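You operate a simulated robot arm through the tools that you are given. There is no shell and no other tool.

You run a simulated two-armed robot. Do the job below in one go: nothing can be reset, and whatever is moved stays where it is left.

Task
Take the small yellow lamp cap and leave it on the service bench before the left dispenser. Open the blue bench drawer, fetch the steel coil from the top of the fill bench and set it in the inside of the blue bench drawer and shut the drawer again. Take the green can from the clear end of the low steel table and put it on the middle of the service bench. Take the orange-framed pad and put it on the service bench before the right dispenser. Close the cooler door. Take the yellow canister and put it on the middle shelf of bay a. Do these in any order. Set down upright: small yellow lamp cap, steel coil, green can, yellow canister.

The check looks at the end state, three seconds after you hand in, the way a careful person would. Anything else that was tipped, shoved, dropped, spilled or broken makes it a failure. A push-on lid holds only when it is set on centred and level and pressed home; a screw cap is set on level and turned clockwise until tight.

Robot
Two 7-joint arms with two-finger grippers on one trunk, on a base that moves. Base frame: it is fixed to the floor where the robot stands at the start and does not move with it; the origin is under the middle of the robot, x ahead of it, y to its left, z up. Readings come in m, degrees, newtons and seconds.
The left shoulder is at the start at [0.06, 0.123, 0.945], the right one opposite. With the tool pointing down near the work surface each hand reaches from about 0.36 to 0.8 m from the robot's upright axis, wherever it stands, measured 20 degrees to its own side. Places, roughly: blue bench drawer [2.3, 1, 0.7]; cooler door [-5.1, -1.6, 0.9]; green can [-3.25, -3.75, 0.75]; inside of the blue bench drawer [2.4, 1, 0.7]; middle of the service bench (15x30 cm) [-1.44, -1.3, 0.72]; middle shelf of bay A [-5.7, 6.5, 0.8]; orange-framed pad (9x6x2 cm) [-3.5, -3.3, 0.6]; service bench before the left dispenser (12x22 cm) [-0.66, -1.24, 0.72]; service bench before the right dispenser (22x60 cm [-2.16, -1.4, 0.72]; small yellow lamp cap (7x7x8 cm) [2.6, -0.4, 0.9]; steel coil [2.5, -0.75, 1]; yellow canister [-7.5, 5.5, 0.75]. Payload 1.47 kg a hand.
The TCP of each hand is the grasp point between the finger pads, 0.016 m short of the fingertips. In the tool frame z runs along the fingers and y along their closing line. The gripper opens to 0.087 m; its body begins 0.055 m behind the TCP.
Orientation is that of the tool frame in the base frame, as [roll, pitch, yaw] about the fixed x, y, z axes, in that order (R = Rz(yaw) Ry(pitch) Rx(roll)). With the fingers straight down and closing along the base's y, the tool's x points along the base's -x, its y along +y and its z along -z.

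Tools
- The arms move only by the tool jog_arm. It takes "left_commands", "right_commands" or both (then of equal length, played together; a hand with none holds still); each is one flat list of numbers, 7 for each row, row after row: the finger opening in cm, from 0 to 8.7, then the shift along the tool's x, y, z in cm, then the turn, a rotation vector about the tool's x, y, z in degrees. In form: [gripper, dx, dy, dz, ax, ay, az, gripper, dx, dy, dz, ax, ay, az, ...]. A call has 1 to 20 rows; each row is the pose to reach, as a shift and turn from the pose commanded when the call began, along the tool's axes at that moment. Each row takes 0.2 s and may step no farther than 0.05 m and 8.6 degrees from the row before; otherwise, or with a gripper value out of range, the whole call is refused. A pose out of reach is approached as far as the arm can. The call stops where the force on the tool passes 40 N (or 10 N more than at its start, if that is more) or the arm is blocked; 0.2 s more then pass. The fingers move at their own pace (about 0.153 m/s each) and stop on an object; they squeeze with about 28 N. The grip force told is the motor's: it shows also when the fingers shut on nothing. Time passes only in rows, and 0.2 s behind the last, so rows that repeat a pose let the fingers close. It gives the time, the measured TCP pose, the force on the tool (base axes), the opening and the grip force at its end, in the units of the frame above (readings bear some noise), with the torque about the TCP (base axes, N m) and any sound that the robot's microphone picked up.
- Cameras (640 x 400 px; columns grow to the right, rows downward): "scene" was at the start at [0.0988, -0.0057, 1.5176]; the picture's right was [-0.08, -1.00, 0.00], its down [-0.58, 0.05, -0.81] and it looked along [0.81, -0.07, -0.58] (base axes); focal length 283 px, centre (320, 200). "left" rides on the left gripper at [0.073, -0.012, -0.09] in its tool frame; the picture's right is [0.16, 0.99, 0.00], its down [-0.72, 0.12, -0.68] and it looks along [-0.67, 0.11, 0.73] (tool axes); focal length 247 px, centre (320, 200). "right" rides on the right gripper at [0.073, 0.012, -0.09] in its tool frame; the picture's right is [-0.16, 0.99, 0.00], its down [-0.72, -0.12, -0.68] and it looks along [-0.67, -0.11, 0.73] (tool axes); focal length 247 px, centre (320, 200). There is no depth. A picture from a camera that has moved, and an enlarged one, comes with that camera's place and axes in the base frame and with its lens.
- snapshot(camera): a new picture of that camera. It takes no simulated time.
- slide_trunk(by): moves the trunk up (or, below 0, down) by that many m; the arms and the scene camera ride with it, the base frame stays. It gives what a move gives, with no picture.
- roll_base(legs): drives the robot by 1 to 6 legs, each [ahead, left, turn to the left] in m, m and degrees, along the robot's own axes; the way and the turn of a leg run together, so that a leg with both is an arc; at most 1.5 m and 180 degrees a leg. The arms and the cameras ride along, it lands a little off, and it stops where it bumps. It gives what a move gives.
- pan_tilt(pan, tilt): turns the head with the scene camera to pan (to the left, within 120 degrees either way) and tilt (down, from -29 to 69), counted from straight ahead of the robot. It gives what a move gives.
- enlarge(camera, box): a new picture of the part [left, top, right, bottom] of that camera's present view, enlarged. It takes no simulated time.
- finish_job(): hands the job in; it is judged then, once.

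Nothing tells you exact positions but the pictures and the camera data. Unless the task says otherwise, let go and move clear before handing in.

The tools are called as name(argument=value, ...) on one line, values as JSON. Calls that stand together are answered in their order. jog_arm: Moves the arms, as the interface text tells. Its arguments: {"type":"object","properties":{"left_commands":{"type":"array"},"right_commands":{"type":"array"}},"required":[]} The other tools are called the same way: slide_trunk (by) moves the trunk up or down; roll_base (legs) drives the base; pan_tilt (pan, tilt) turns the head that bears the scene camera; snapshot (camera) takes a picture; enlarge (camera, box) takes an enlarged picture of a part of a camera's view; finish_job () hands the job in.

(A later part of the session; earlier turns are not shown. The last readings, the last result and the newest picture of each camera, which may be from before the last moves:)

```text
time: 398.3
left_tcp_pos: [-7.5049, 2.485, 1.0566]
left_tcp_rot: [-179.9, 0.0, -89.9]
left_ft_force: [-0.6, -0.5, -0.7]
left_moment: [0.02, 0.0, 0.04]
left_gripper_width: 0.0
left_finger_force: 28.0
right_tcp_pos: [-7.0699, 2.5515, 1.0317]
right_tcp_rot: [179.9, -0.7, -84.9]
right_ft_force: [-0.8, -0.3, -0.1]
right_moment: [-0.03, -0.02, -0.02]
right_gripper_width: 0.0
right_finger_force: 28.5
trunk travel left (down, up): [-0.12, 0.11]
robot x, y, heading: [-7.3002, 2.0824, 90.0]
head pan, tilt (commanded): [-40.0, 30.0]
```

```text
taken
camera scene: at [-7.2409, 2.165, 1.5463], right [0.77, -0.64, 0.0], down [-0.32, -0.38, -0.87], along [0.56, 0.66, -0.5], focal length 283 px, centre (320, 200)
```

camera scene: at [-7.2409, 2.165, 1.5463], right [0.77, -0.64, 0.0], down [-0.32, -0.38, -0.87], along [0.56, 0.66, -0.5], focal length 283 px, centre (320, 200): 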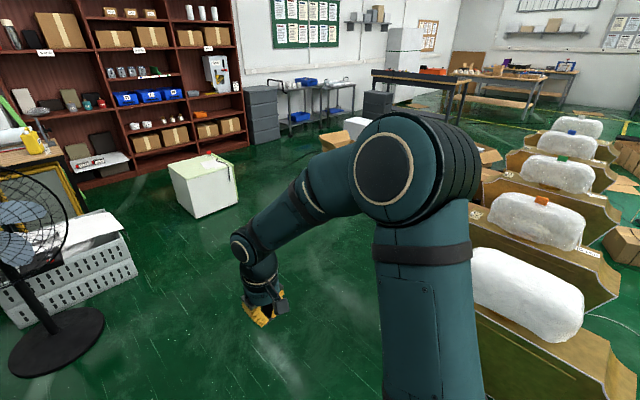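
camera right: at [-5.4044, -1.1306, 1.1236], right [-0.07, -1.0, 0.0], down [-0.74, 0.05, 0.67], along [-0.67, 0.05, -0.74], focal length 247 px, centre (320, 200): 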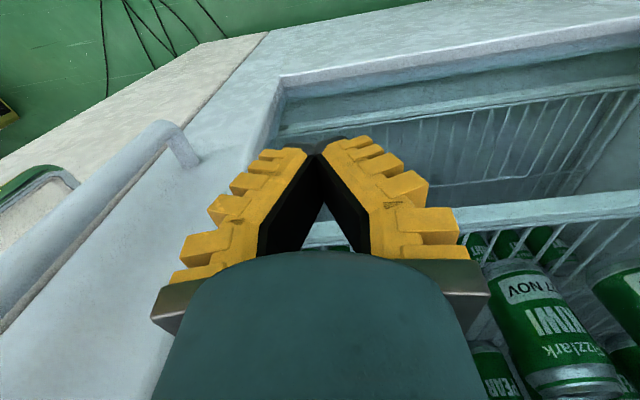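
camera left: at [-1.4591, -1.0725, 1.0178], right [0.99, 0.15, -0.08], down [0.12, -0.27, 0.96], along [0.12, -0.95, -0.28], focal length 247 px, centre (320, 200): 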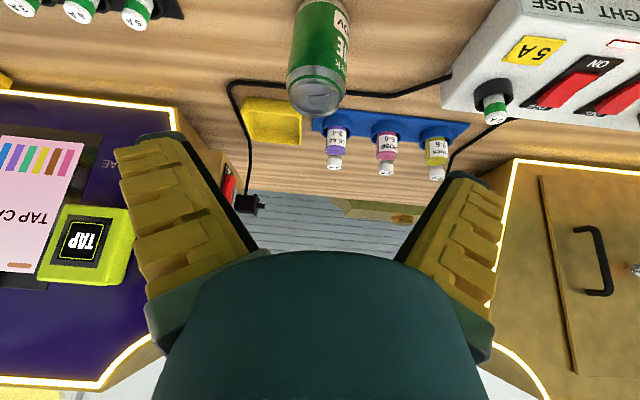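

The way north is clear, and I can see the shelf with labelled bays and the table with a yellow item on it. I'll enlarge both.

pan_tilt(pan=0, tilt=25)

enlarge(camera="scene", box=[160, 90, 340, 210])

enlarge(camera="scene", box=[280, 0, 500, 200])

```text
time: 399.4
left_tcp_pos: [-7.504, 2.4854, 1.0558]
left_tcp_rot: [180.0, 0.0, -90.0]
left_ft_force: [0.0, -0.1, 0.2]
left_moment: [-0.04, 0.01, -0.01]
left_gripper_width: 0.0
left_finger_force: 28.0
right_tcp_pos: [-7.0712, 2.5522, 1.0304]
right_tcp_rot: [179.8, -0.6, -84.9]
right_ft_force: [0.3, 0.0, 0.1]
right_moment: [-0.02, 0.02, -0.01]
right_gripper_width: 0.0001
right_finger_force: 28.2
trunk travel left (down, up): [-0.12, 0.11]
robot x, y, heading: [-7.298, 2.0854, 89.7]
head pan, tilt (commanded): [0.0, 25.0]
```

```text
3.33 times, centred on (250, 150) of scene
camera zoom: at [-7.299, 2.1878, 1.5542], right [1.0, 0.0, 0.0], down [0.0, -0.42, -0.91], along [0.0, 0.91, -0.42], focal length 944 px, centre (553, 367)
```

zoom: 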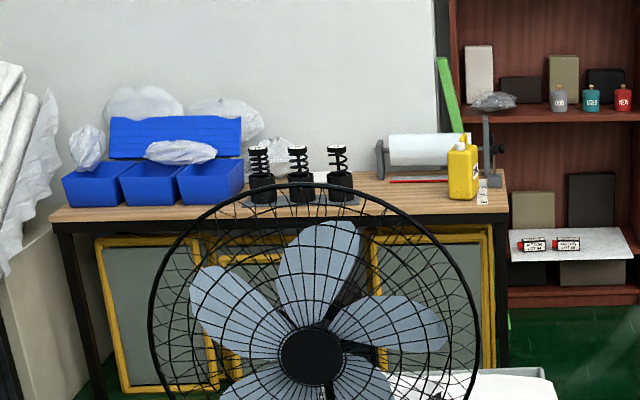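

```text
2.00 times, centred on (390, 100) of scene
camera zoom: at [-7.299, 2.1878, 1.5542], right [1.0, 0.0, 0.0], down [0.0, -0.42, -0.91], along [0.0, 0.91, -0.42], focal length 566 px, centre (180, 400)
```

zoom: 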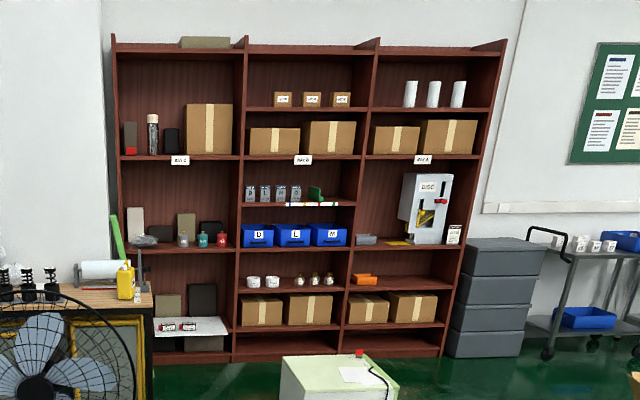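

The yellow canister stands on the table's right end near [-7.6, 5.35], and bay A's middle shelf (z≈0.83) is the one with the white disc machine. Baskets block the table from the south, so I'll go round the white box and come at the canister from the east, facing west.

roll_base(legs=[[1.11, -0.2, 0], [0.45, -0.8, 0], [0.65, -0.68, 0], [0.6, 0, 0], [0, 0, 90]])

pan_tilt(pan=0, tilt=35)

snapshot(camera="scene")

pan_tilt(pan=-75, tilt=30)

snapshot(camera="scene")

```text
time: 425.0
left_tcp_pos: [-6.0221, 4.6903, 1.0562]
left_tcp_rot: [180.0, 0.0, -0.3]
left_ft_force: [0.0, 0.6, -0.6]
left_moment: [-0.01, 0.02, 0.01]
left_gripper_width: 0.0001
left_finger_force: 27.8
right_tcp_pos: [-6.087, 5.1244, 1.0307]
right_tcp_rot: [179.8, -0.6, 4.7]
right_ft_force: [0.4, 0.2, 0.5]
right_moment: [0.01, 0.0, 0.0]
right_gripper_width: 0.0
right_finger_force: 27.9
trunk travel left (down, up): [-0.12, 0.11]
robot x, y, heading: [-5.6208, 4.891, 179.8]
head pan, tilt (commanded): [0.0, 25.0]
```

```text
time: 425.8
left_tcp_pos: [-6.0227, 4.6896, 1.0556]
left_tcp_rot: [180.0, 0.0, -0.3]
left_ft_force: [0.7, 0.0, 0.1]
left_moment: [0.01, 0.02, 0.02]
left_gripper_width: 0.0
left_finger_force: 28.3
right_tcp_pos: [-6.0866, 5.1232, 1.0309]
right_tcp_rot: [179.8, -0.6, 4.7]
right_ft_force: [-0.1, 0.7, 0.6]
right_moment: [0.0, -0.01, 0.01]
right_gripper_width: 0.0
right_finger_force: 27.8
trunk travel left (down, up): [-0.12, 0.11]
robot x, y, heading: [-5.622, 4.8919, 179.6]
head pan, tilt (commanded): [0.0, 35.0]
```

```text
taken
camera scene: at [-5.7175, 4.8934, 1.5385], right [0.01, 1.0, 0.0], down [0.57, 0.0, -0.82], along [-0.82, 0.0, -0.57], focal length 283 px, centre (320, 200)
```

scene: 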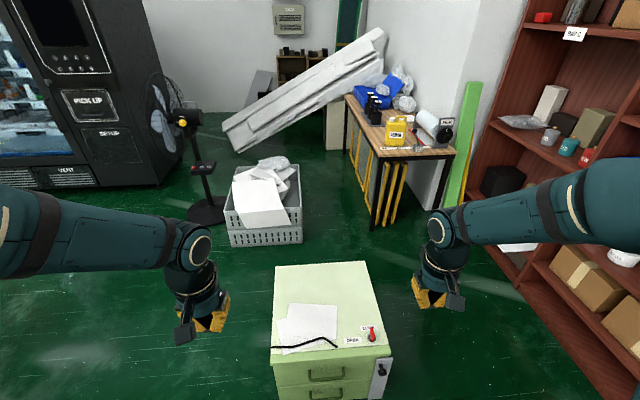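

```text
time: 427.2
left_tcp_pos: [-6.0215, 4.6904, 1.0556]
left_tcp_rot: [180.0, 0.0, -0.3]
left_ft_force: [0.0, 0.7, 0.8]
left_moment: [-0.01, 0.01, 0.03]
left_gripper_width: 0.0001
left_finger_force: 28.2
right_tcp_pos: [-6.0868, 5.123, 1.0309]
right_tcp_rot: [179.8, -0.7, 4.6]
right_ft_force: [0.0, 1.2, -0.3]
right_moment: [0.02, -0.02, -0.03]
right_gripper_width: 0.0
right_finger_force: 28.0
trunk travel left (down, up): [-0.12, 0.11]
robot x, y, heading: [-5.6195, 4.8925, 179.7]
head pan, tilt (commanded): [-75.0, 30.0]
```

```text
taken
camera scene: at [-5.6525, 4.9804, 1.5463], right [0.97, 0.25, 0.0], down [0.13, -0.48, -0.87], along [-0.22, 0.84, -0.5], focal length 283 px, centre (320, 200)
```

scene: 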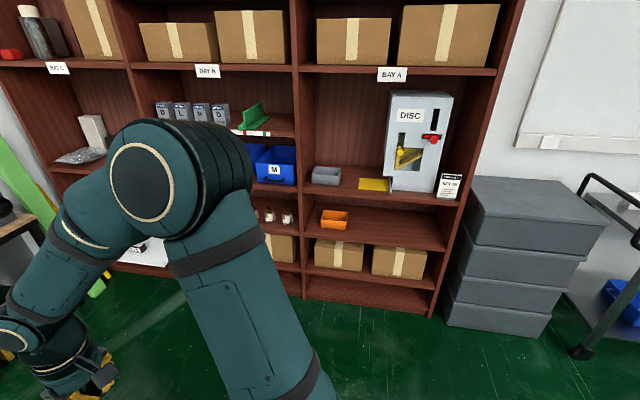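

Bay A's middle shelf holds a grey tray, a flat yellow item, and the disc machine. I'll enlarge that shelf and the canister.

enlarge(camera="scene", box=[290, 70, 490, 220])

pan_tilt(pan=-5, tilt=30)

enlarge(camera="scene", box=[330, 60, 490, 220])

```text
2.67 times, centred on (390, 145) of scene
camera zoom: at [-5.6525, 4.9804, 1.5463], right [0.97, 0.25, 0.0], down [0.13, -0.48, -0.87], along [-0.22, 0.84, -0.5], focal length 755 px, centre (133, 347)
```

zoom: 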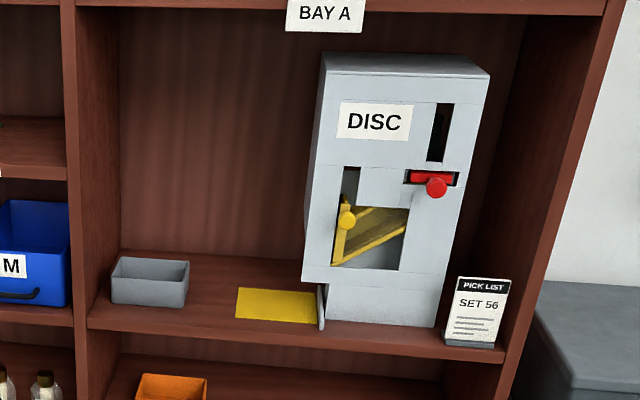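

```text
time: 428.6
left_tcp_pos: [-6.0228, 4.6892, 1.0557]
left_tcp_rot: [-180.0, 0.1, -0.3]
left_ft_force: [0.5, 0.1, -0.2]
left_moment: [0.01, -0.01, 0.01]
left_gripper_width: 0.0
left_finger_force: 27.7
right_tcp_pos: [-6.0877, 5.1231, 1.0309]
right_tcp_rot: [179.9, -0.5, 4.7]
right_ft_force: [0.5, 0.2, 1.0]
right_moment: [0.03, 0.01, -0.02]
right_gripper_width: 0.0001
right_finger_force: 27.6
trunk travel left (down, up): [-0.12, 0.11]
robot x, y, heading: [-5.6194, 4.8917, 179.6]
head pan, tilt (commanded): [-5.0, 30.0]
```

```text
2.50 times, centred on (410, 140) of scene
camera zoom: at [-5.7195, 4.9014, 1.5463], right [0.09, 1.0, 0.0], down [0.5, -0.05, -0.87], along [-0.86, 0.08, -0.5], focal length 708 px, centre (95, 350)
```

zoom: 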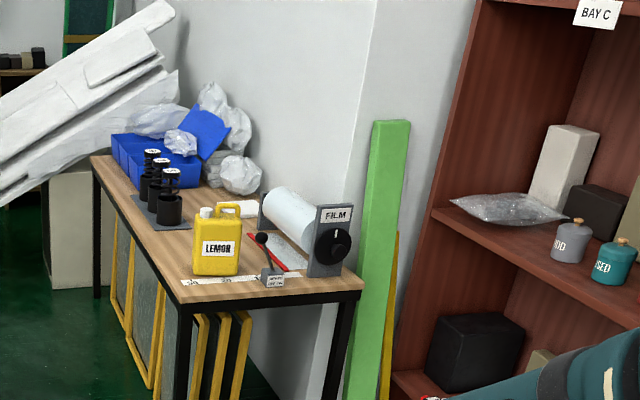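

The canister is a yellow LEMON jug with a top handle, near [-7.61, 5.45] on a table at z≈0.7, too wide for a body grip, so I will take it by the handle. I'll move over beside the table's east end.

roll_base(legs=[[0, -0.79, 0], [1.25, 0, 0]])

pan_tilt(pan=15, tilt=40)

snapshot(camera="scene")

snapshot(camera="left")

```text
time: 441.8
left_tcp_pos: [-7.2616, 5.4862, 1.0542]
left_tcp_rot: [180.0, 0.0, -0.5]
left_ft_force: [-0.5, 0.3, -0.3]
left_moment: [0.02, -0.04, 0.01]
left_gripper_width: 0.0001
left_finger_force: 28.0
right_tcp_pos: [-7.3245, 5.9217, 1.0324]
right_tcp_rot: [179.8, -0.6, 4.5]
right_ft_force: [0.2, -0.1, -0.7]
right_moment: [0.02, -0.02, -0.01]
right_gripper_width: 0.0001
right_finger_force: 28.3
trunk travel left (down, up): [-0.12, 0.11]
robot x, y, heading: [-6.8567, 5.6861, 179.4]
head pan, tilt (commanded): [-5.0, 30.0]
```

```text
time: 442.6
left_tcp_pos: [-7.2621, 5.4874, 1.055]
left_tcp_rot: [179.9, 0.0, -0.3]
left_ft_force: [0.1, -0.2, -0.3]
left_moment: [-0.01, 0.02, 0.02]
left_gripper_width: 0.0001
left_finger_force: 28.1
right_tcp_pos: [-7.3248, 5.9214, 1.0304]
right_tcp_rot: [179.8, -0.5, 4.5]
right_ft_force: [-0.1, -0.3, -0.4]
right_moment: [0.0, -0.01, -0.01]
right_gripper_width: 0.0
right_finger_force: 27.4
trunk travel left (down, up): [-0.12, 0.11]
robot x, y, heading: [-6.86, 5.6881, 179.6]
head pan, tilt (commanded): [15.0, 40.0]
```

```text
taken
camera scene: at [-6.9502, 5.6677, 1.531], right [-0.25, 0.97, 0.0], down [0.62, 0.16, -0.77], along [-0.74, -0.19, -0.64], focal length 283 px, centre (320, 200)
```

scene: 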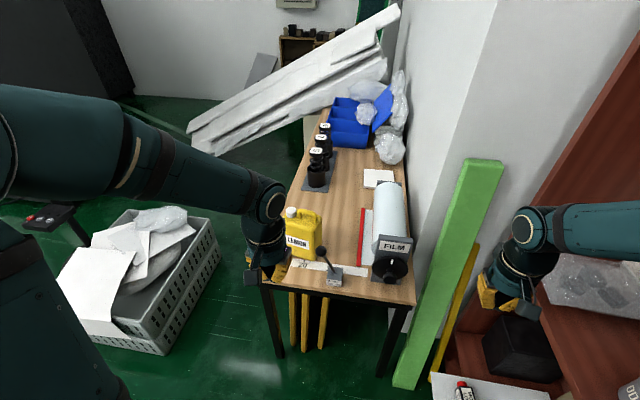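

```text
taken
camera left: at [-7.189, 5.4982, 1.1457], right [0.15, -0.99, 0.0], down [-0.72, -0.11, 0.68], along [-0.67, -0.1, -0.73], focal length 247 px, centre (320, 200)
```

left: 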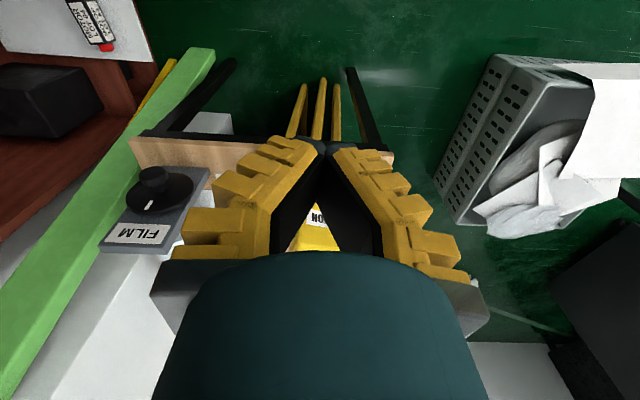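

enlarge(camera="scene", box=[250, 170, 430, 300])

jog_arm(left_commands=[4, 0, 0, -2, 0, 0, 0, 8.7, 0, 0, -5, 0, 0, 0, 8.7, 0, 0, -5, 0, 0, 0])

snapshot(camera="left")

```text
3.08 times, centred on (340, 235) of scene
camera zoom: at [-6.9502, 5.6677, 1.531], right [-0.25, 0.97, 0.0], down [0.62, 0.16, -0.77], along [-0.74, -0.19, -0.64], focal length 871 px, centre (258, 92)
```

zoom: 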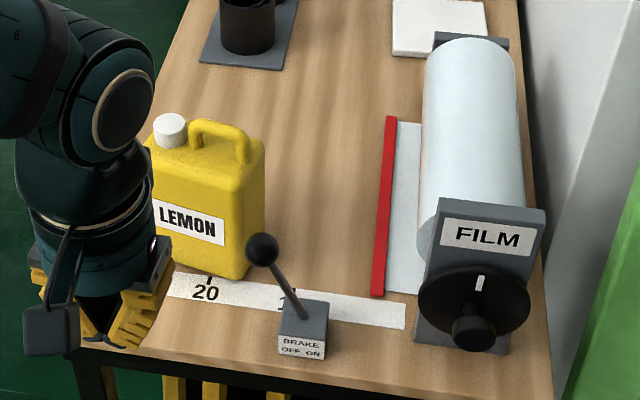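

```text
time: 443.4
left_tcp_pos: [-7.2611, 5.4877, 1.1043]
left_tcp_rot: [-179.9, -0.2, -0.5]
left_ft_force: [-0.2, -0.5, 0.5]
left_moment: [0.0, 0.02, -0.02]
left_gripper_width: 0.0869
left_finger_force: 0.1
right_tcp_pos: [-7.325, 5.9209, 1.0317]
right_tcp_rot: [179.8, -0.7, 4.5]
right_ft_force: [-0.4, -0.7, 1.2]
right_moment: [-0.03, 0.01, 0.01]
right_gripper_width: 0.0002
right_finger_force: 27.9
trunk travel left (down, up): [-0.12, 0.11]
robot x, y, heading: [-6.8577, 5.6886, 179.5]
head pan, tilt (commanded): [15.0, 40.0]
```

```text
taken
camera left: at [-7.189, 5.4979, 1.1954], right [0.15, -0.99, 0.0], down [-0.73, -0.11, 0.68], along [-0.67, -0.1, -0.73], focal length 247 px, centre (320, 200)
```

left: 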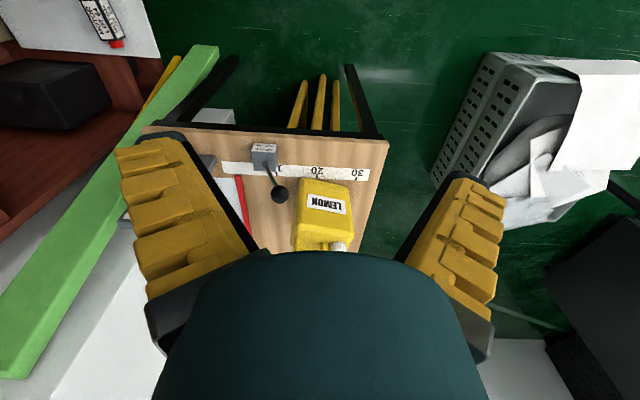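

The jug is narrow front-to-back (about 6 cm) and wide side-to-side (about 11 cm), with a white cap and arched handle on top. I'll move the left hand back for a clearer view of its outline from above.

enlarge(camera="left", box=[240, 140, 400, 260])

jog_arm(left_commands=[8.7, -4, 0, 0, 0, 0, 0, 8.7, -8, 0, 0, 0, 0, 0, 8.7, -12, 0, 0, 0, 0, 0, 8.7, -16, -1, 0, 0, 0, 0, 8.7, -20, -2, 0, 0, 0, 0, 8.7, -20, -2, 0, 0, 0, 0])

snapshot(camera="left")

enlarge(camera="scene", box=[230, 150, 410, 300])

```text
3.33 times, centred on (320, 200) of left
camera zoom: at [-7.189, 5.4979, 1.1954], right [0.15, -0.99, 0.0], down [-0.73, -0.11, 0.68], along [-0.67, -0.1, -0.73], focal length 823 px, centre (320, 200)
```

zoom: 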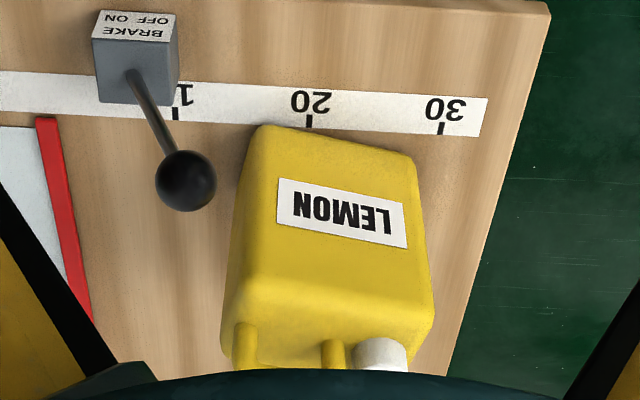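

```text
time: 444.8
left_tcp_pos: [-7.4618, 5.5088, 1.106]
left_tcp_rot: [-180.0, 0.0, -0.5]
left_ft_force: [1.3, 0.6, 0.7]
left_moment: [-0.01, -0.02, 0.01]
left_gripper_width: 0.0868
left_finger_force: 0.1
right_tcp_pos: [-7.3242, 5.9208, 1.0317]
right_tcp_rot: [179.7, -0.6, 4.5]
right_ft_force: [0.5, 0.2, 0.1]
right_moment: [0.01, 0.03, -0.03]
right_gripper_width: 0.0001
right_finger_force: 27.8
trunk travel left (down, up): [-0.12, 0.11]
robot x, y, heading: [-6.8573, 5.6889, 179.7]
head pan, tilt (commanded): [15.0, 40.0]
```

```text
taken
camera left: at [-7.3885, 5.5205, 1.1958], right [0.15, -0.99, 0.0], down [-0.72, -0.11, 0.68], along [-0.67, -0.1, -0.73], focal length 247 px, centre (320, 200)
```

left: 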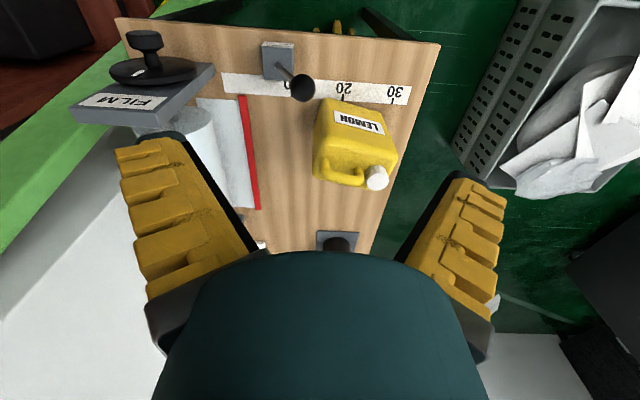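

```text
2.67 times, centred on (320, 225) of scene
camera zoom: at [-6.9491, 5.6674, 1.531], right [-0.25, 0.97, 0.0], down [0.62, 0.16, -0.77], along [-0.74, -0.19, -0.64], focal length 755 px, centre (320, 133)
```

zoom: 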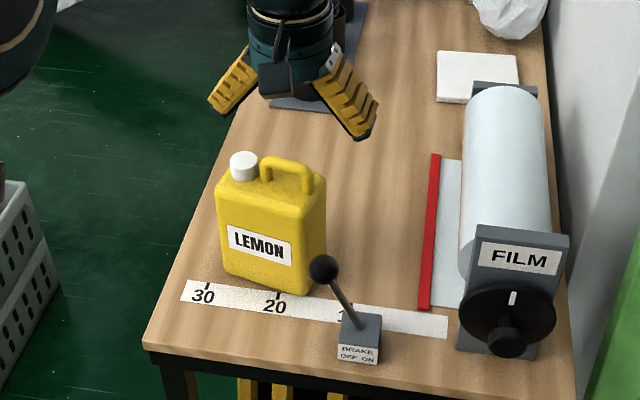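

I have good measurements: jug centre about [-7.60, 5.44], 12–13 cm long north-south, 6 cm thick, on a table at z≈0.72. The best hold is from its open south side with the left hand pointing north and closing across the 6 cm thickness. I'll reposition the base for that.

roll_base(legs=[[0.18, 0, 0.3], [0, 0.34, 0]])

snapshot(camera="scene")

snapshot(camera="left")

```text
time: 449.5
left_tcp_pos: [-7.6409, 5.1657, 1.1052]
left_tcp_rot: [-180.0, 0.0, -0.1]
left_ft_force: [-0.1, 0.1, 1.2]
left_moment: [0.02, 0.0, 0.0]
left_gripper_width: 0.0869
left_finger_force: 0.0
right_tcp_pos: [-7.5069, 5.5783, 1.0307]
right_tcp_rot: [179.9, -0.5, 5.0]
right_ft_force: [0.0, -0.1, -0.1]
right_moment: [-0.01, 0.02, 0.0]
right_gripper_width: 0.0
right_finger_force: 27.7
trunk travel left (down, up): [-0.12, 0.11]
robot x, y, heading: [-7.0393, 5.3472, 180.0]
head pan, tilt (commanded): [15.0, 40.0]
```

```text
taken
camera scene: at [-7.1306, 5.3267, 1.5309], right [-0.26, 0.97, 0.0], down [0.62, 0.17, -0.77], along [-0.74, -0.2, -0.64], focal length 283 px, centre (320, 200)
```

scene: 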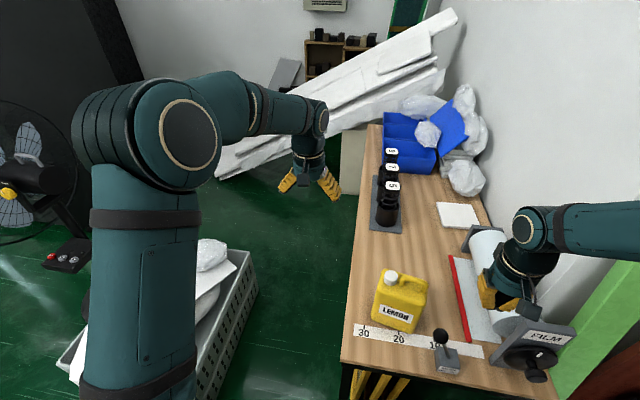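

```text
taken
camera left: at [-7.5686, 5.1767, 1.1953], right [0.16, -0.99, 0.0], down [-0.72, -0.11, 0.68], along [-0.67, -0.11, -0.73], focal length 247 px, centre (320, 200)
```

left: 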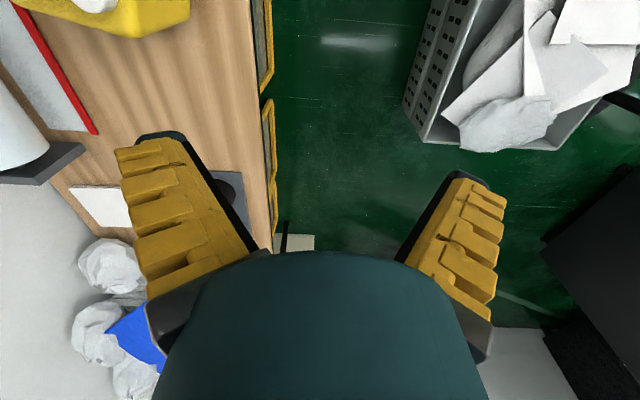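

I'll turn the left hand to point north with its camera on top, staying above and south of the table edge (y≈5.26).

jog_arm(left_commands=[8.7, 0.1, -0.2, 0.7, 4.95, 4.95, -4.95, 8.7, 0.3, -0.5, 1.4, 9.9, 9.9, -9.9, 8.7, 0.4, -0.7, 2.1, 14.85, 14.85, -14.85, 8.7, 0.6, -1, 2.8, 19.8, 19.8, -19.8, 8.7, 0.7, -1.2, 3.6, 24.74, 24.74, -24.74, 8.7, 0.9, -1.5, 4.3, 29.69, 29.69, -29.69, 8.7, 1, -1.7, 5, 34.64, 34.64, -34.64, 8.7, 1.1, -1.9, 5.7, 39.59, 39.59, -39.59, 8.7, 1.3, -2.2, 6.4, 44.54, 44.54, -44.54, 8.7, 1.4, -2.4, 7.1, 49.49, 49.49, -49.49, 8.7, 1.6, -2.7, 7.9, 54.44, 54.44, -54.44, 8.7, 1.7, -2.9, 8.6, 59.39, 59.39, -59.39, 8.7, 1.9, -3.2, 9.3, 64.33, 64.33, -64.33, 8.7, 2, -3.4, 10, 69.28, 69.28, -69.28, 8.7, 2, -3.4, 10, 69.28, 69.28, -69.28])

snapshot(camera="scene")

snapshot(camera="left")

```text
time: 452.7
left_tcp_pos: [-7.6214, 5.2003, 1.0053]
left_tcp_rot: [55.5, -89.9, -145.5]
left_ft_force: [-0.1, 0.5, 0.5]
left_moment: [0.04, 0.02, -0.03]
left_gripper_width: 0.087
left_finger_force: 0.2
right_tcp_pos: [-7.5061, 5.5787, 1.0312]
right_tcp_rot: [179.8, -0.7, 4.9]
right_ft_force: [-0.4, -0.4, 0.3]
right_moment: [0.01, 0.0, 0.0]
right_gripper_width: 0.0
right_finger_force: 27.7
trunk travel left (down, up): [-0.12, 0.11]
robot x, y, heading: [-7.0403, 5.3489, 179.8]
head pan, tilt (commanded): [15.0, 40.0]
```

```text
taken
camera scene: at [-7.1306, 5.3272, 1.531], right [-0.26, 0.97, 0.0], down [0.62, 0.17, -0.77], along [-0.74, -0.2, -0.64], focal length 283 px, centre (320, 200)
```

scene: 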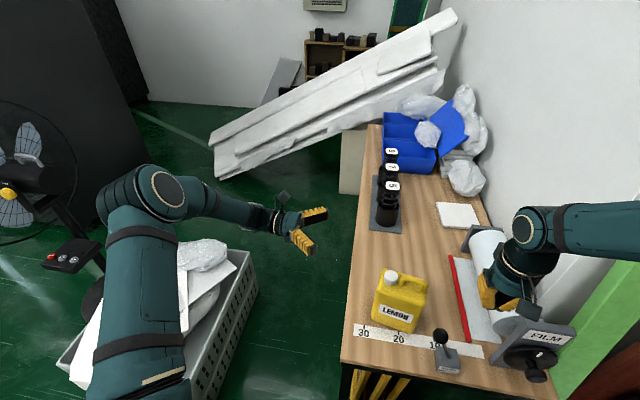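

```text
taken
camera left: at [-7.6335, 5.1098, 1.0785], right [0.99, 0.0, 0.16], down [0.12, -0.68, -0.72], along [0.11, 0.73, -0.67], focal length 247 px, centre (320, 200)
```

left: 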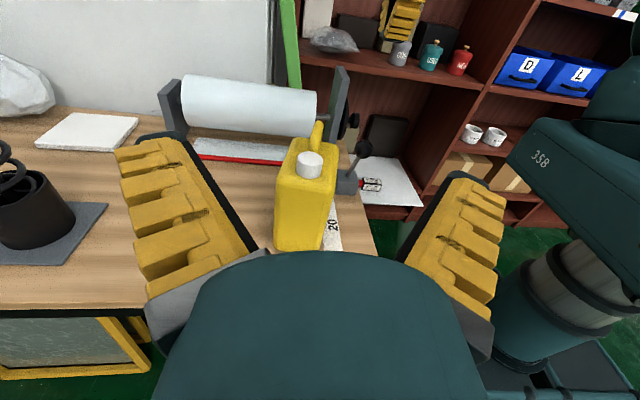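

The left hand points north, and its camera looks straight at the jug. I'll enlarge to measure the jug's thickness and turn.

enlarge(camera="left", box=[230, 100, 400, 260])

enlarge(camera="scene", box=[330, 240, 480, 380])

snapshot(camera="right")

```text
2.50 times, centred on (315, 180) of left
camera zoom: at [-7.6335, 5.1098, 1.0785], right [0.99, 0.0, 0.16], down [0.12, -0.68, -0.72], along [0.11, 0.73, -0.67], focal length 617 px, centre (332, 250)
```

zoom: 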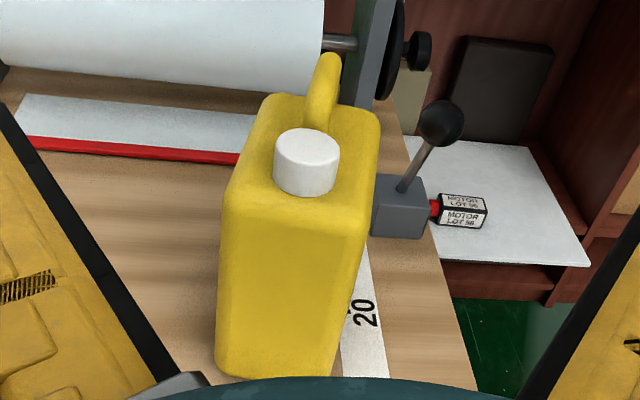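

```text
2.86 times, centred on (405, 310) of scene
camera zoom: at [-7.1306, 5.3272, 1.531], right [-0.26, 0.97, 0.0], down [0.62, 0.17, -0.77], along [-0.74, -0.2, -0.64], focal length 809 px, centre (77, -114)
```

zoom: 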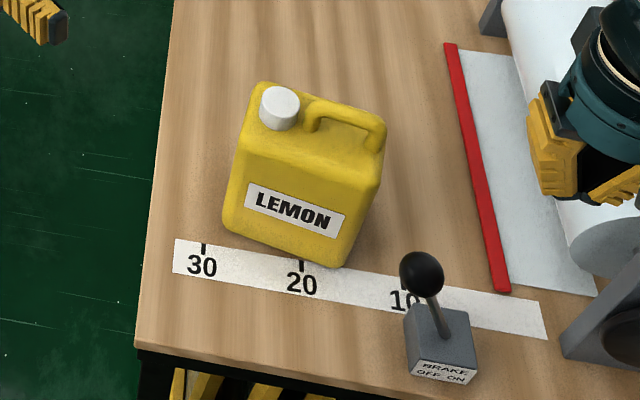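

```text
taken
camera right: at [-7.4331, 5.5732, 1.1217], right [-0.07, -1.0, 0.0], down [-0.74, 0.06, 0.67], along [-0.67, 0.05, -0.74], focal length 247 px, centre (320, 200)
```

right: 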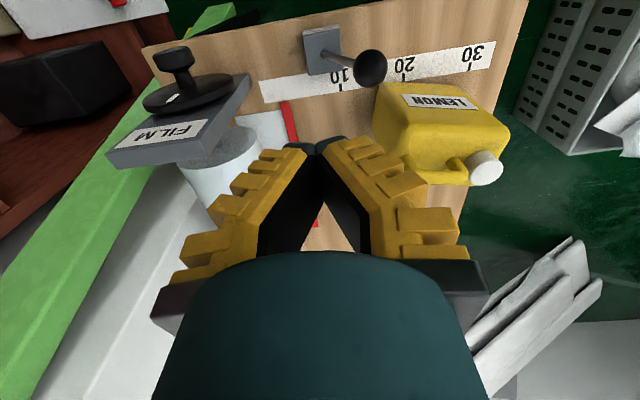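

The jug is nearly 8 cm thick, too close to the gripper's limit for a body grip, so I'll hook its handle from above instead, closing across the bar. First I move the right hand out of the way, then swing the left hand above the handle.

jog_arm(right_commands=[0, 2.4, -4.2, -0.6, 0, 0, 0, 0, 4.8, -8.4, -1.2, 0, 0, 0, 0, 7.2, -12.6, -1.8, 0, 0, 0, 0, 9.6, -16.8, -2.4, 0, 0, 0, 0, 11.9, -21, -3, 0, 0, 0, 0, 11.9, -21, -3, 0, 0, 0])

jog_arm(left_commands=[8.7, 4.5, 0, 0, 0, 0, 0, 8.7, 9, 0.2, 0, 0, -8, 0, 8.7, 10, 0.5, 2.4, 0, -16, 0, 8.7, 10, 0.7, 4.8, 0, -24, 0, 8.7, 10, 1, 7.2, 0, -32, 0, 8.7, 10, 1.3, 9.6, 0, -40, 0, 8.7, 10, 1.5, 12, 0, -48, 0, 8.7, 10, 1.8, 14.4, 0, -56, 0, 8.7, 10, 2, 16.8, 0, -64, 0, 8.7, 10, 2.3, 19.2, 0, -72, 0, 8.7, 10, 2.5, 21.6, 0, -80, 0, 8.7, 10, 2.6, 24.2, 0, -88, 0, 8.7, 10, 2.6, 24.2, 0, -90, 0, 8.7, 10, 2.6, 24.2, 0, -90, 0])

snapshot(camera="left")

snapshot(camera="scene")

```text
time: 454.1
left_tcp_pos: [-7.6222, 5.1982, 1.0057]
left_tcp_rot: [55.0, -89.9, -145.1]
left_ft_force: [0.9, 0.0, -0.6]
left_moment: [-0.02, -0.02, -0.04]
left_gripper_width: 0.0871
left_finger_force: 0.0
right_tcp_pos: [-7.4064, 5.7977, 1.0611]
right_tcp_rot: [179.8, -0.7, 4.9]
right_ft_force: [0.4, 0.2, 1.0]
right_moment: [0.03, 0.0, 0.0]
right_gripper_width: 0.0
right_finger_force: 27.5
trunk travel left (down, up): [-0.12, 0.11]
robot x, y, heading: [-7.044, 5.3469, 179.9]
head pan, tilt (commanded): [15.0, 40.0]
```

```text
time: 457.1
left_tcp_pos: [-7.5939, 5.4406, 1.1047]
left_tcp_rot: [-180.0, 0.0, 89.9]
left_ft_force: [0.1, -0.3, 0.2]
left_moment: [-0.02, -0.02, 0.0]
left_gripper_width: 0.0871
left_finger_force: 0.1
right_tcp_pos: [-7.4057, 5.798, 1.0619]
right_tcp_rot: [179.8, -0.6, 4.9]
right_ft_force: [0.1, -0.6, -0.1]
right_moment: [-0.01, 0.02, 0.0]
right_gripper_width: 0.0002
right_finger_force: 28.4
trunk travel left (down, up): [-0.12, 0.11]
robot x, y, heading: [-7.0402, 5.3446, 179.7]
head pan, tilt (commanded): [15.0, 40.0]
```

```text
taken
camera left: at [-7.6068, 5.5145, 1.1954], right [0.99, 0.16, 0.0], down [0.11, -0.72, 0.68], along [0.11, -0.67, -0.73], focal length 247 px, centre (320, 200)
```

left: 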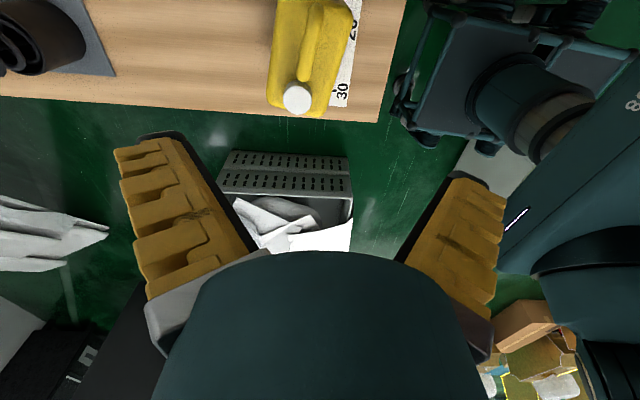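

```text
taken
camera scene: at [-7.1307, 5.3274, 1.5309], right [-0.26, 0.97, 0.0], down [0.62, 0.16, -0.77], along [-0.74, -0.2, -0.64], focal length 283 px, centre (320, 200)
```

scene: 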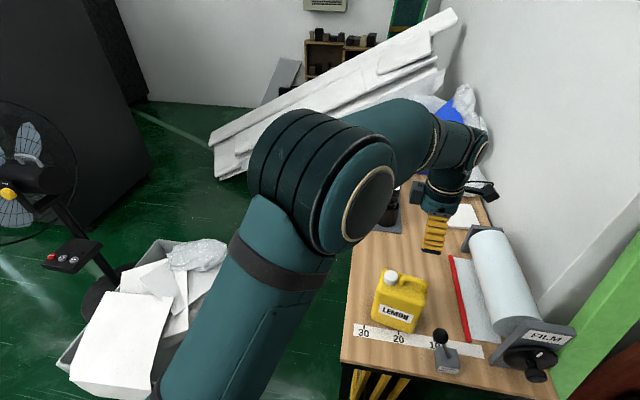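

The near camera puts the handle bar from [-7.609, 5.424] to [-7.603, 5.491], top at about 0.91. I'll align the hand with it (6° turn), narrow the opening to 5 cm and come down to just above.

jog_arm(left_commands=[7, 0.3, -0.5, 2, 0, 0, 3, 5, 0.7, -1.3, 5, 0, 0, 6, 5, 0.7, -1.3, 9, 0, 0, 6, 5, 0.7, -1.3, 12.5, 0, 0, 6, 5, 0.7, -1.3, 12.5, 0, 0, 6])

snapshot(camera="left")

enlarge(camera="scene", box=[340, 140, 520, 350])

snapshot(camera="right")

```text
time: 458.3
left_tcp_pos: [-7.6063, 5.4485, 0.9803]
left_tcp_rot: [180.0, 0.0, 83.9]
left_ft_force: [0.0, -0.2, 0.4]
left_moment: [-0.01, -0.04, -0.02]
left_gripper_width: 0.0552
left_finger_force: 3.8
right_tcp_pos: [-7.4067, 5.7976, 1.062]
right_tcp_rot: [179.8, -0.6, 4.9]
right_ft_force: [0.5, -0.3, -0.7]
right_moment: [0.01, 0.05, -0.01]
right_gripper_width: 0.0002
right_finger_force: 27.7
trunk travel left (down, up): [-0.12, 0.11]
robot x, y, heading: [-7.0416, 5.3481, 180.3]
head pan, tilt (commanded): [15.0, 40.0]
```

```text
taken
camera left: at [-7.6117, 5.5214, 1.07], right [1.0, 0.05, 0.0], down [0.04, -0.73, 0.68], along [0.04, -0.68, -0.73], focal length 247 px, centre (320, 200)
```

left: 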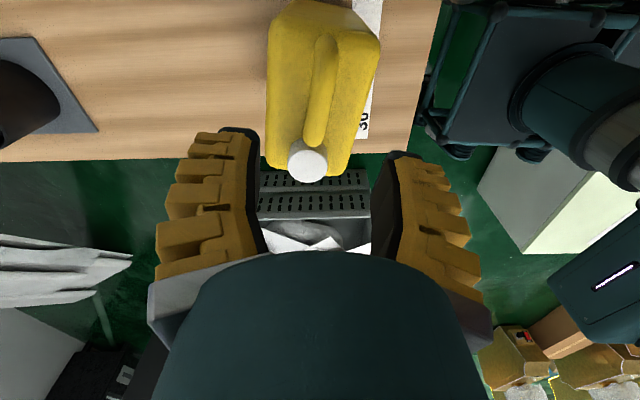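

```text
1.90 times, centred on (430, 245) of scene
camera zoom: at [-7.1303, 5.3268, 1.531], right [-0.26, 0.97, 0.0], down [0.62, 0.17, -0.77], along [-0.74, -0.2, -0.64], focal length 539 px, centre (110, 114)
```

zoom: 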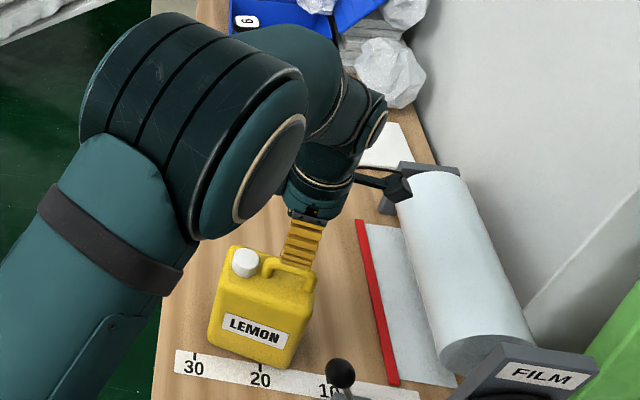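

```text
taken
camera right: at [-7.3334, 5.7924, 1.1522], right [-0.07, -1.0, 0.0], down [-0.74, 0.06, 0.67], along [-0.67, 0.05, -0.74], focal length 247 px, centre (320, 200)
```

right: 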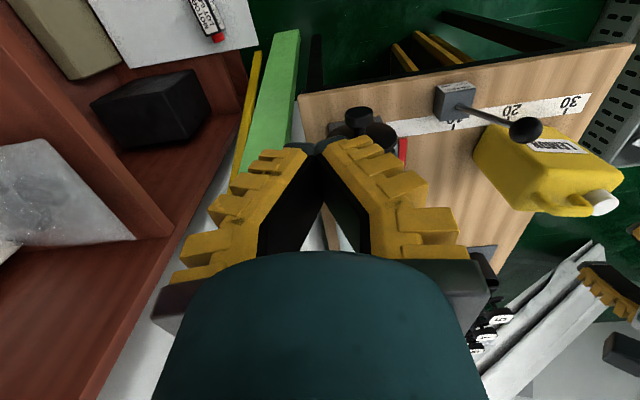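

The bar is exactly centred and lined up between the fingers. I'll go down so the bar sits inside the fingers, watching for contact.

jog_arm(left_commands=[5, 0, 0, 2.5, 0, 0, 0, 5, 0, 0, 5, 0, 0, 0, 5, 0, 0, 6.5, 0, 0, 0, 5, 0, 0, 7.5, 0, 0, 0, 5, 0, 0, 8, 0, 0, 0, 5, 0, 0, 8, 0, 0, 0])

snapshot(camera="left")

enlarge(camera="scene", box=[360, 220, 460, 350])

enlarge(camera="right", box=[440, 60, 640, 260])

```text
time: 459.7
left_tcp_pos: [-7.6067, 5.4484, 0.9013]
left_tcp_rot: [-179.9, 0.1, 83.9]
left_ft_force: [0.3, 0.3, -0.8]
left_moment: [-0.04, 0.01, 0.01]
left_gripper_width: 0.0553
left_finger_force: 3.9
right_tcp_pos: [-7.406, 5.7967, 1.0623]
right_tcp_rot: [179.8, -0.5, 5.0]
right_ft_force: [0.8, 0.1, -0.3]
right_moment: [-0.04, 0.02, -0.01]
right_gripper_width: 0.0
right_finger_force: 28.0
trunk travel left (down, up): [-0.12, 0.11]
robot x, y, heading: [-7.0392, 5.35, 179.9]
head pan, tilt (commanded): [15.0, 40.0]
```

```text
taken
camera left: at [-7.6118, 5.5221, 0.9905], right [1.0, 0.05, 0.0], down [0.04, -0.73, 0.68], along [0.04, -0.68, -0.73], focal length 247 px, centre (320, 200)
```

left: 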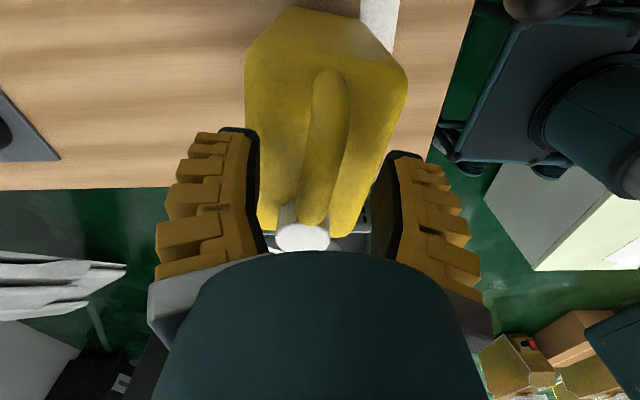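

```text
3.08 times, centred on (410, 285) of scene
camera zoom: at [-7.1306, 5.3269, 1.5309], right [-0.26, 0.97, 0.0], down [0.62, 0.17, -0.77], along [-0.74, -0.2, -0.64], focal length 871 px, centre (43, -62)
```

zoom: 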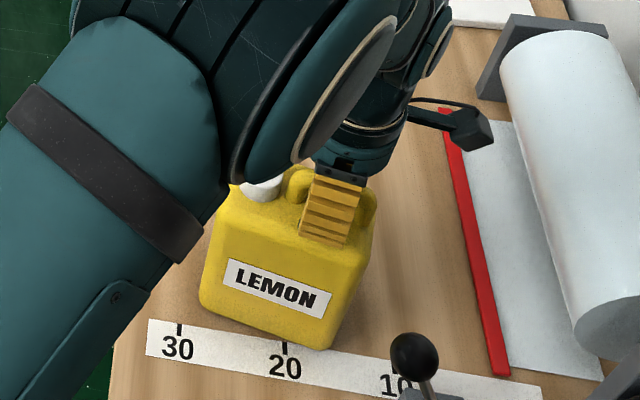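

```text
2.00 times, centred on (540, 160) of right
camera zoom: at [-7.3336, 5.7925, 1.152], right [-0.07, -1.0, 0.0], down [-0.74, 0.06, 0.67], along [-0.67, 0.05, -0.74], focal length 494 px, centre (-120, 280)
```

zoom: 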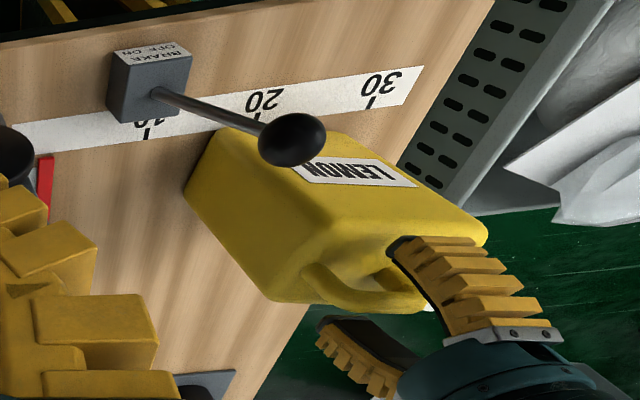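

The handle bar lies between the fingers, near its middle. I'll lower 5 mm more and close.

jog_arm(left_commands=[5, -0.3, 0, 0.3, 0, 0, 0, 5, -0.3, 0, 0.5, 0, 0, 0, 4, -0.3, 0, 0.5, 0, 0, 0, 3, -0.3, 0, 0.5, 0, 0, 0, 2, -0.3, 0, 0.5, 0, 0, 0, 1, -0.3, 0, 0.5, 0, 0, 0, 0, -0.3, 0, 0.5, 0, 0, 0, 0, -0.3, 0, 0.5, 0, 0, 0])

snapshot(camera="left")

enlarge(camera="right", box=[440, 60, 640, 260])

```text
time: 461.5
left_tcp_pos: [-7.609, 5.4456, 0.8939]
left_tcp_rot: [180.0, 0.0, 83.9]
left_ft_force: [-1.9, 1.5, 0.2]
left_moment: [-0.02, 0.05, -0.03]
left_gripper_width: 0.0061
left_finger_force: 28.1
right_tcp_pos: [-7.4079, 5.7989, 1.0602]
right_tcp_rot: [179.8, -0.7, 5.0]
right_ft_force: [-0.3, -0.5, 0.5]
right_moment: [0.01, 0.01, 0.01]
right_gripper_width: 0.0
right_finger_force: 28.1
trunk travel left (down, up): [-0.12, 0.11]
robot x, y, heading: [-7.0402, 5.3482, 179.6]
head pan, tilt (commanded): [15.0, 40.0]
```

```text
taken
camera left: at [-7.6124, 5.5191, 0.9849], right [1.0, 0.05, 0.0], down [0.04, -0.73, 0.68], along [0.04, -0.68, -0.73], focal length 247 px, centre (320, 200)
```

left: 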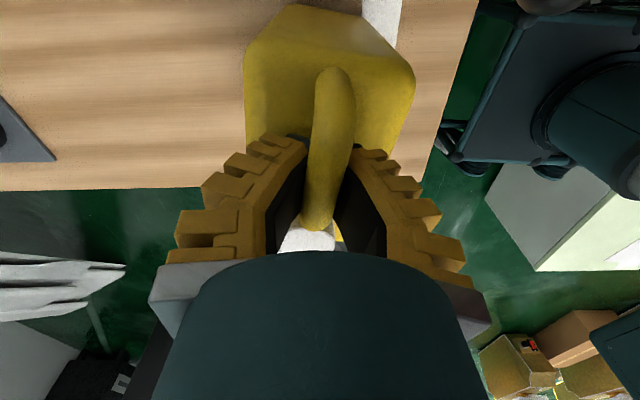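

```text
2.00 times, centred on (540, 160) of right
camera zoom: at [-7.334, 5.7926, 1.1518], right [-0.07, -1.0, 0.0], down [-0.74, 0.06, 0.67], along [-0.67, 0.05, -0.74], focal length 494 px, centre (-120, 280)
```

zoom: 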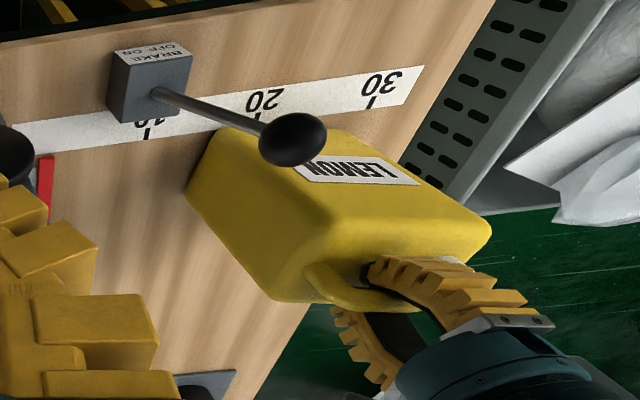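

The bar is held and caged like the drawer handle was. I'll lift slowly, straight up, and see how the jug hangs.

jog_arm(left_commands=[0, 0, 0, -0.5, 0, 0, 0, 0, 0, 0, -1, 0, 0, 0, 0, 0, 0, -1.5, 0, 0, 0, 0, 0, 0, -2, 0, 0, 0, 0, 0, 0, -2.5, 0, 0, 0, 0, 0, 0, -3, 0, 0, 0, 0, 0, 0, -3, 0, 0, 0])

snapshot(camera="left")

enlarge(camera="scene", box=[340, 200, 480, 350])

enlarge(camera="right", box=[440, 60, 640, 260])

```text
time: 463.1
left_tcp_pos: [-7.6075, 5.4447, 0.926]
left_tcp_rot: [179.8, 0.0, 83.9]
left_ft_force: [-0.4, 0.4, -13.9]
left_moment: [0.19, -0.03, -0.01]
left_gripper_width: 0.0061
left_finger_force: 27.5
right_tcp_pos: [-7.4062, 5.7979, 1.0601]
right_tcp_rot: [179.7, -0.7, 4.8]
right_ft_force: [0.4, 0.7, -0.8]
right_moment: [-0.02, 0.02, 0.01]
right_gripper_width: 0.0003
right_finger_force: 28.2
trunk travel left (down, up): [-0.12, 0.11]
robot x, y, heading: [-7.0427, 5.3464, 180.1]
head pan, tilt (commanded): [15.0, 40.0]
```

```text
taken
camera left: at [-7.6127, 5.5192, 1.015], right [1.0, 0.05, 0.0], down [0.04, -0.73, 0.68], along [0.04, -0.68, -0.73], focal length 247 px, centre (320, 200)
```

left: 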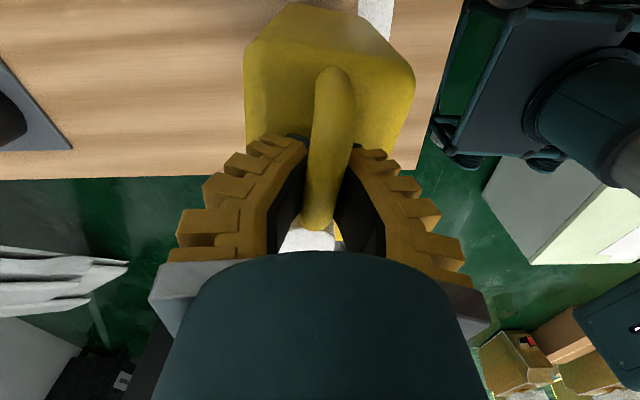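

```text
2.67 times, centred on (410, 275) of scene
camera zoom: at [-7.1319, 5.3271, 1.5308], right [-0.26, 0.97, 0.0], down [0.62, 0.17, -0.77], along [-0.74, -0.2, -0.64], focal length 755 px, centre (80, 0)
```

zoom: 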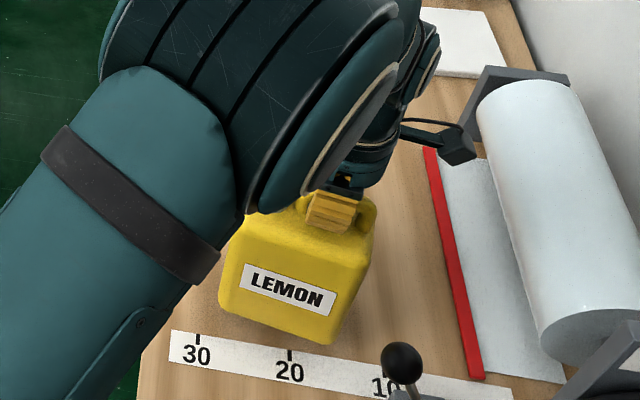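

```text
2.00 times, centred on (540, 160) of right
camera zoom: at [-7.3346, 5.7926, 1.1517], right [-0.07, -1.0, 0.0], down [-0.74, 0.06, 0.67], along [-0.67, 0.05, -0.74], focal length 494 px, centre (-120, 280)
```

zoom: 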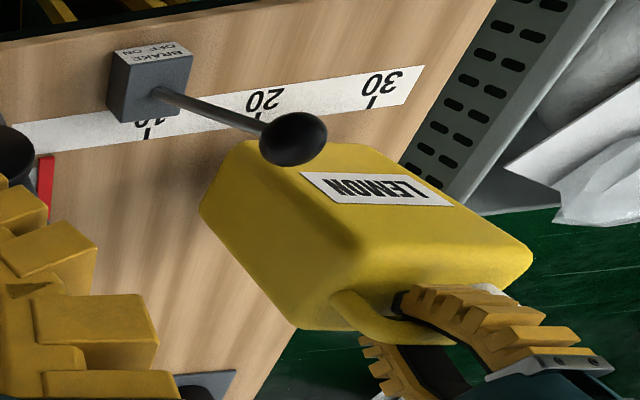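

The jug weighs about 1.4 kg, hangs straight, and is steady in the hand. I'll raise it and bring it to my left side, clear of the table and the other hand.

jog_arm(left_commands=[0, 0, 0, -2, 0, 0, 0, 0, 0, 0, -4, 0, 0, 0, 0, 0, 0, -7, 0, 0, 0, 0, 0, 0, -10, 0, 0, 0, 0, 0, 0, -13, 0, 0, 0, 0, 0, 0, -16, 0, 0, 0, 0, -3.5, 1.1, -16, 0, 0, 0, 0, -7, 2.2, -16, 0, 0, 0, 0, -10.5, 3.3, -16, 0, 0, 0, 0, -14, 4.4, -16, 0, 0, 0, 0, -17.5, 5.5, -16, 0, 0, 0, 0, -21, 6.6, -16, 0, 0, 0, 0, -24.5, 7.7, -16, 0, 0, 0, 0, -28, 8.8, -16, 0, 0, 0, 0, -28, 8.8, -16, 0, 0, 0])

snapshot(camera="left")

snapshot(camera="scene")

```text
time: 466.3
left_tcp_pos: [-7.5515, 5.1575, 1.0851]
left_tcp_rot: [179.9, -0.1, 83.8]
left_ft_force: [0.2, -0.2, -13.8]
left_moment: [0.21, -0.04, 0.01]
left_gripper_width: 0.0056
left_finger_force: 27.9
right_tcp_pos: [-7.407, 5.799, 1.0606]
right_tcp_rot: [179.8, -0.6, 4.9]
right_ft_force: [-0.2, 0.5, -0.6]
right_moment: [0.01, 0.05, -0.01]
right_gripper_width: 0.0001
right_finger_force: 27.9
trunk travel left (down, up): [-0.12, 0.11]
robot x, y, heading: [-7.0413, 5.3473, 180.0]
head pan, tilt (commanded): [15.0, 40.0]
```

```text
taken
camera left: at [-7.555, 5.2311, 1.1746], right [1.0, 0.05, 0.0], down [0.04, -0.73, 0.68], along [0.04, -0.68, -0.73], focal length 247 px, centre (320, 200)
```

left: 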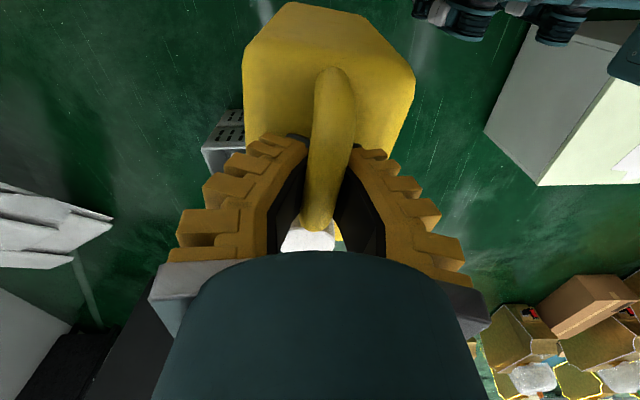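

```text
taken
camera scene: at [-7.1319, 5.3276, 1.5308], right [-0.26, 0.97, 0.0], down [0.62, 0.16, -0.77], along [-0.74, -0.2, -0.64], focal length 283 px, centre (320, 200)
```

scene: 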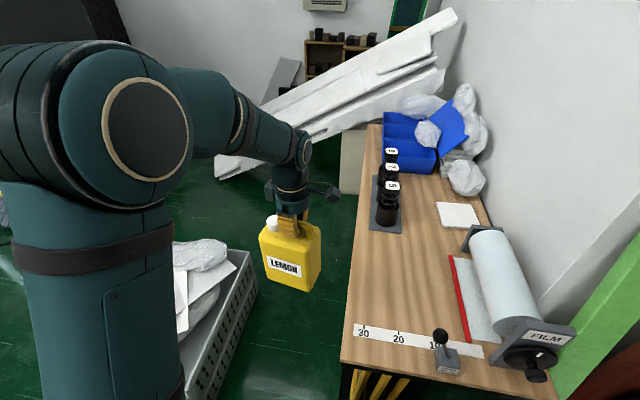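

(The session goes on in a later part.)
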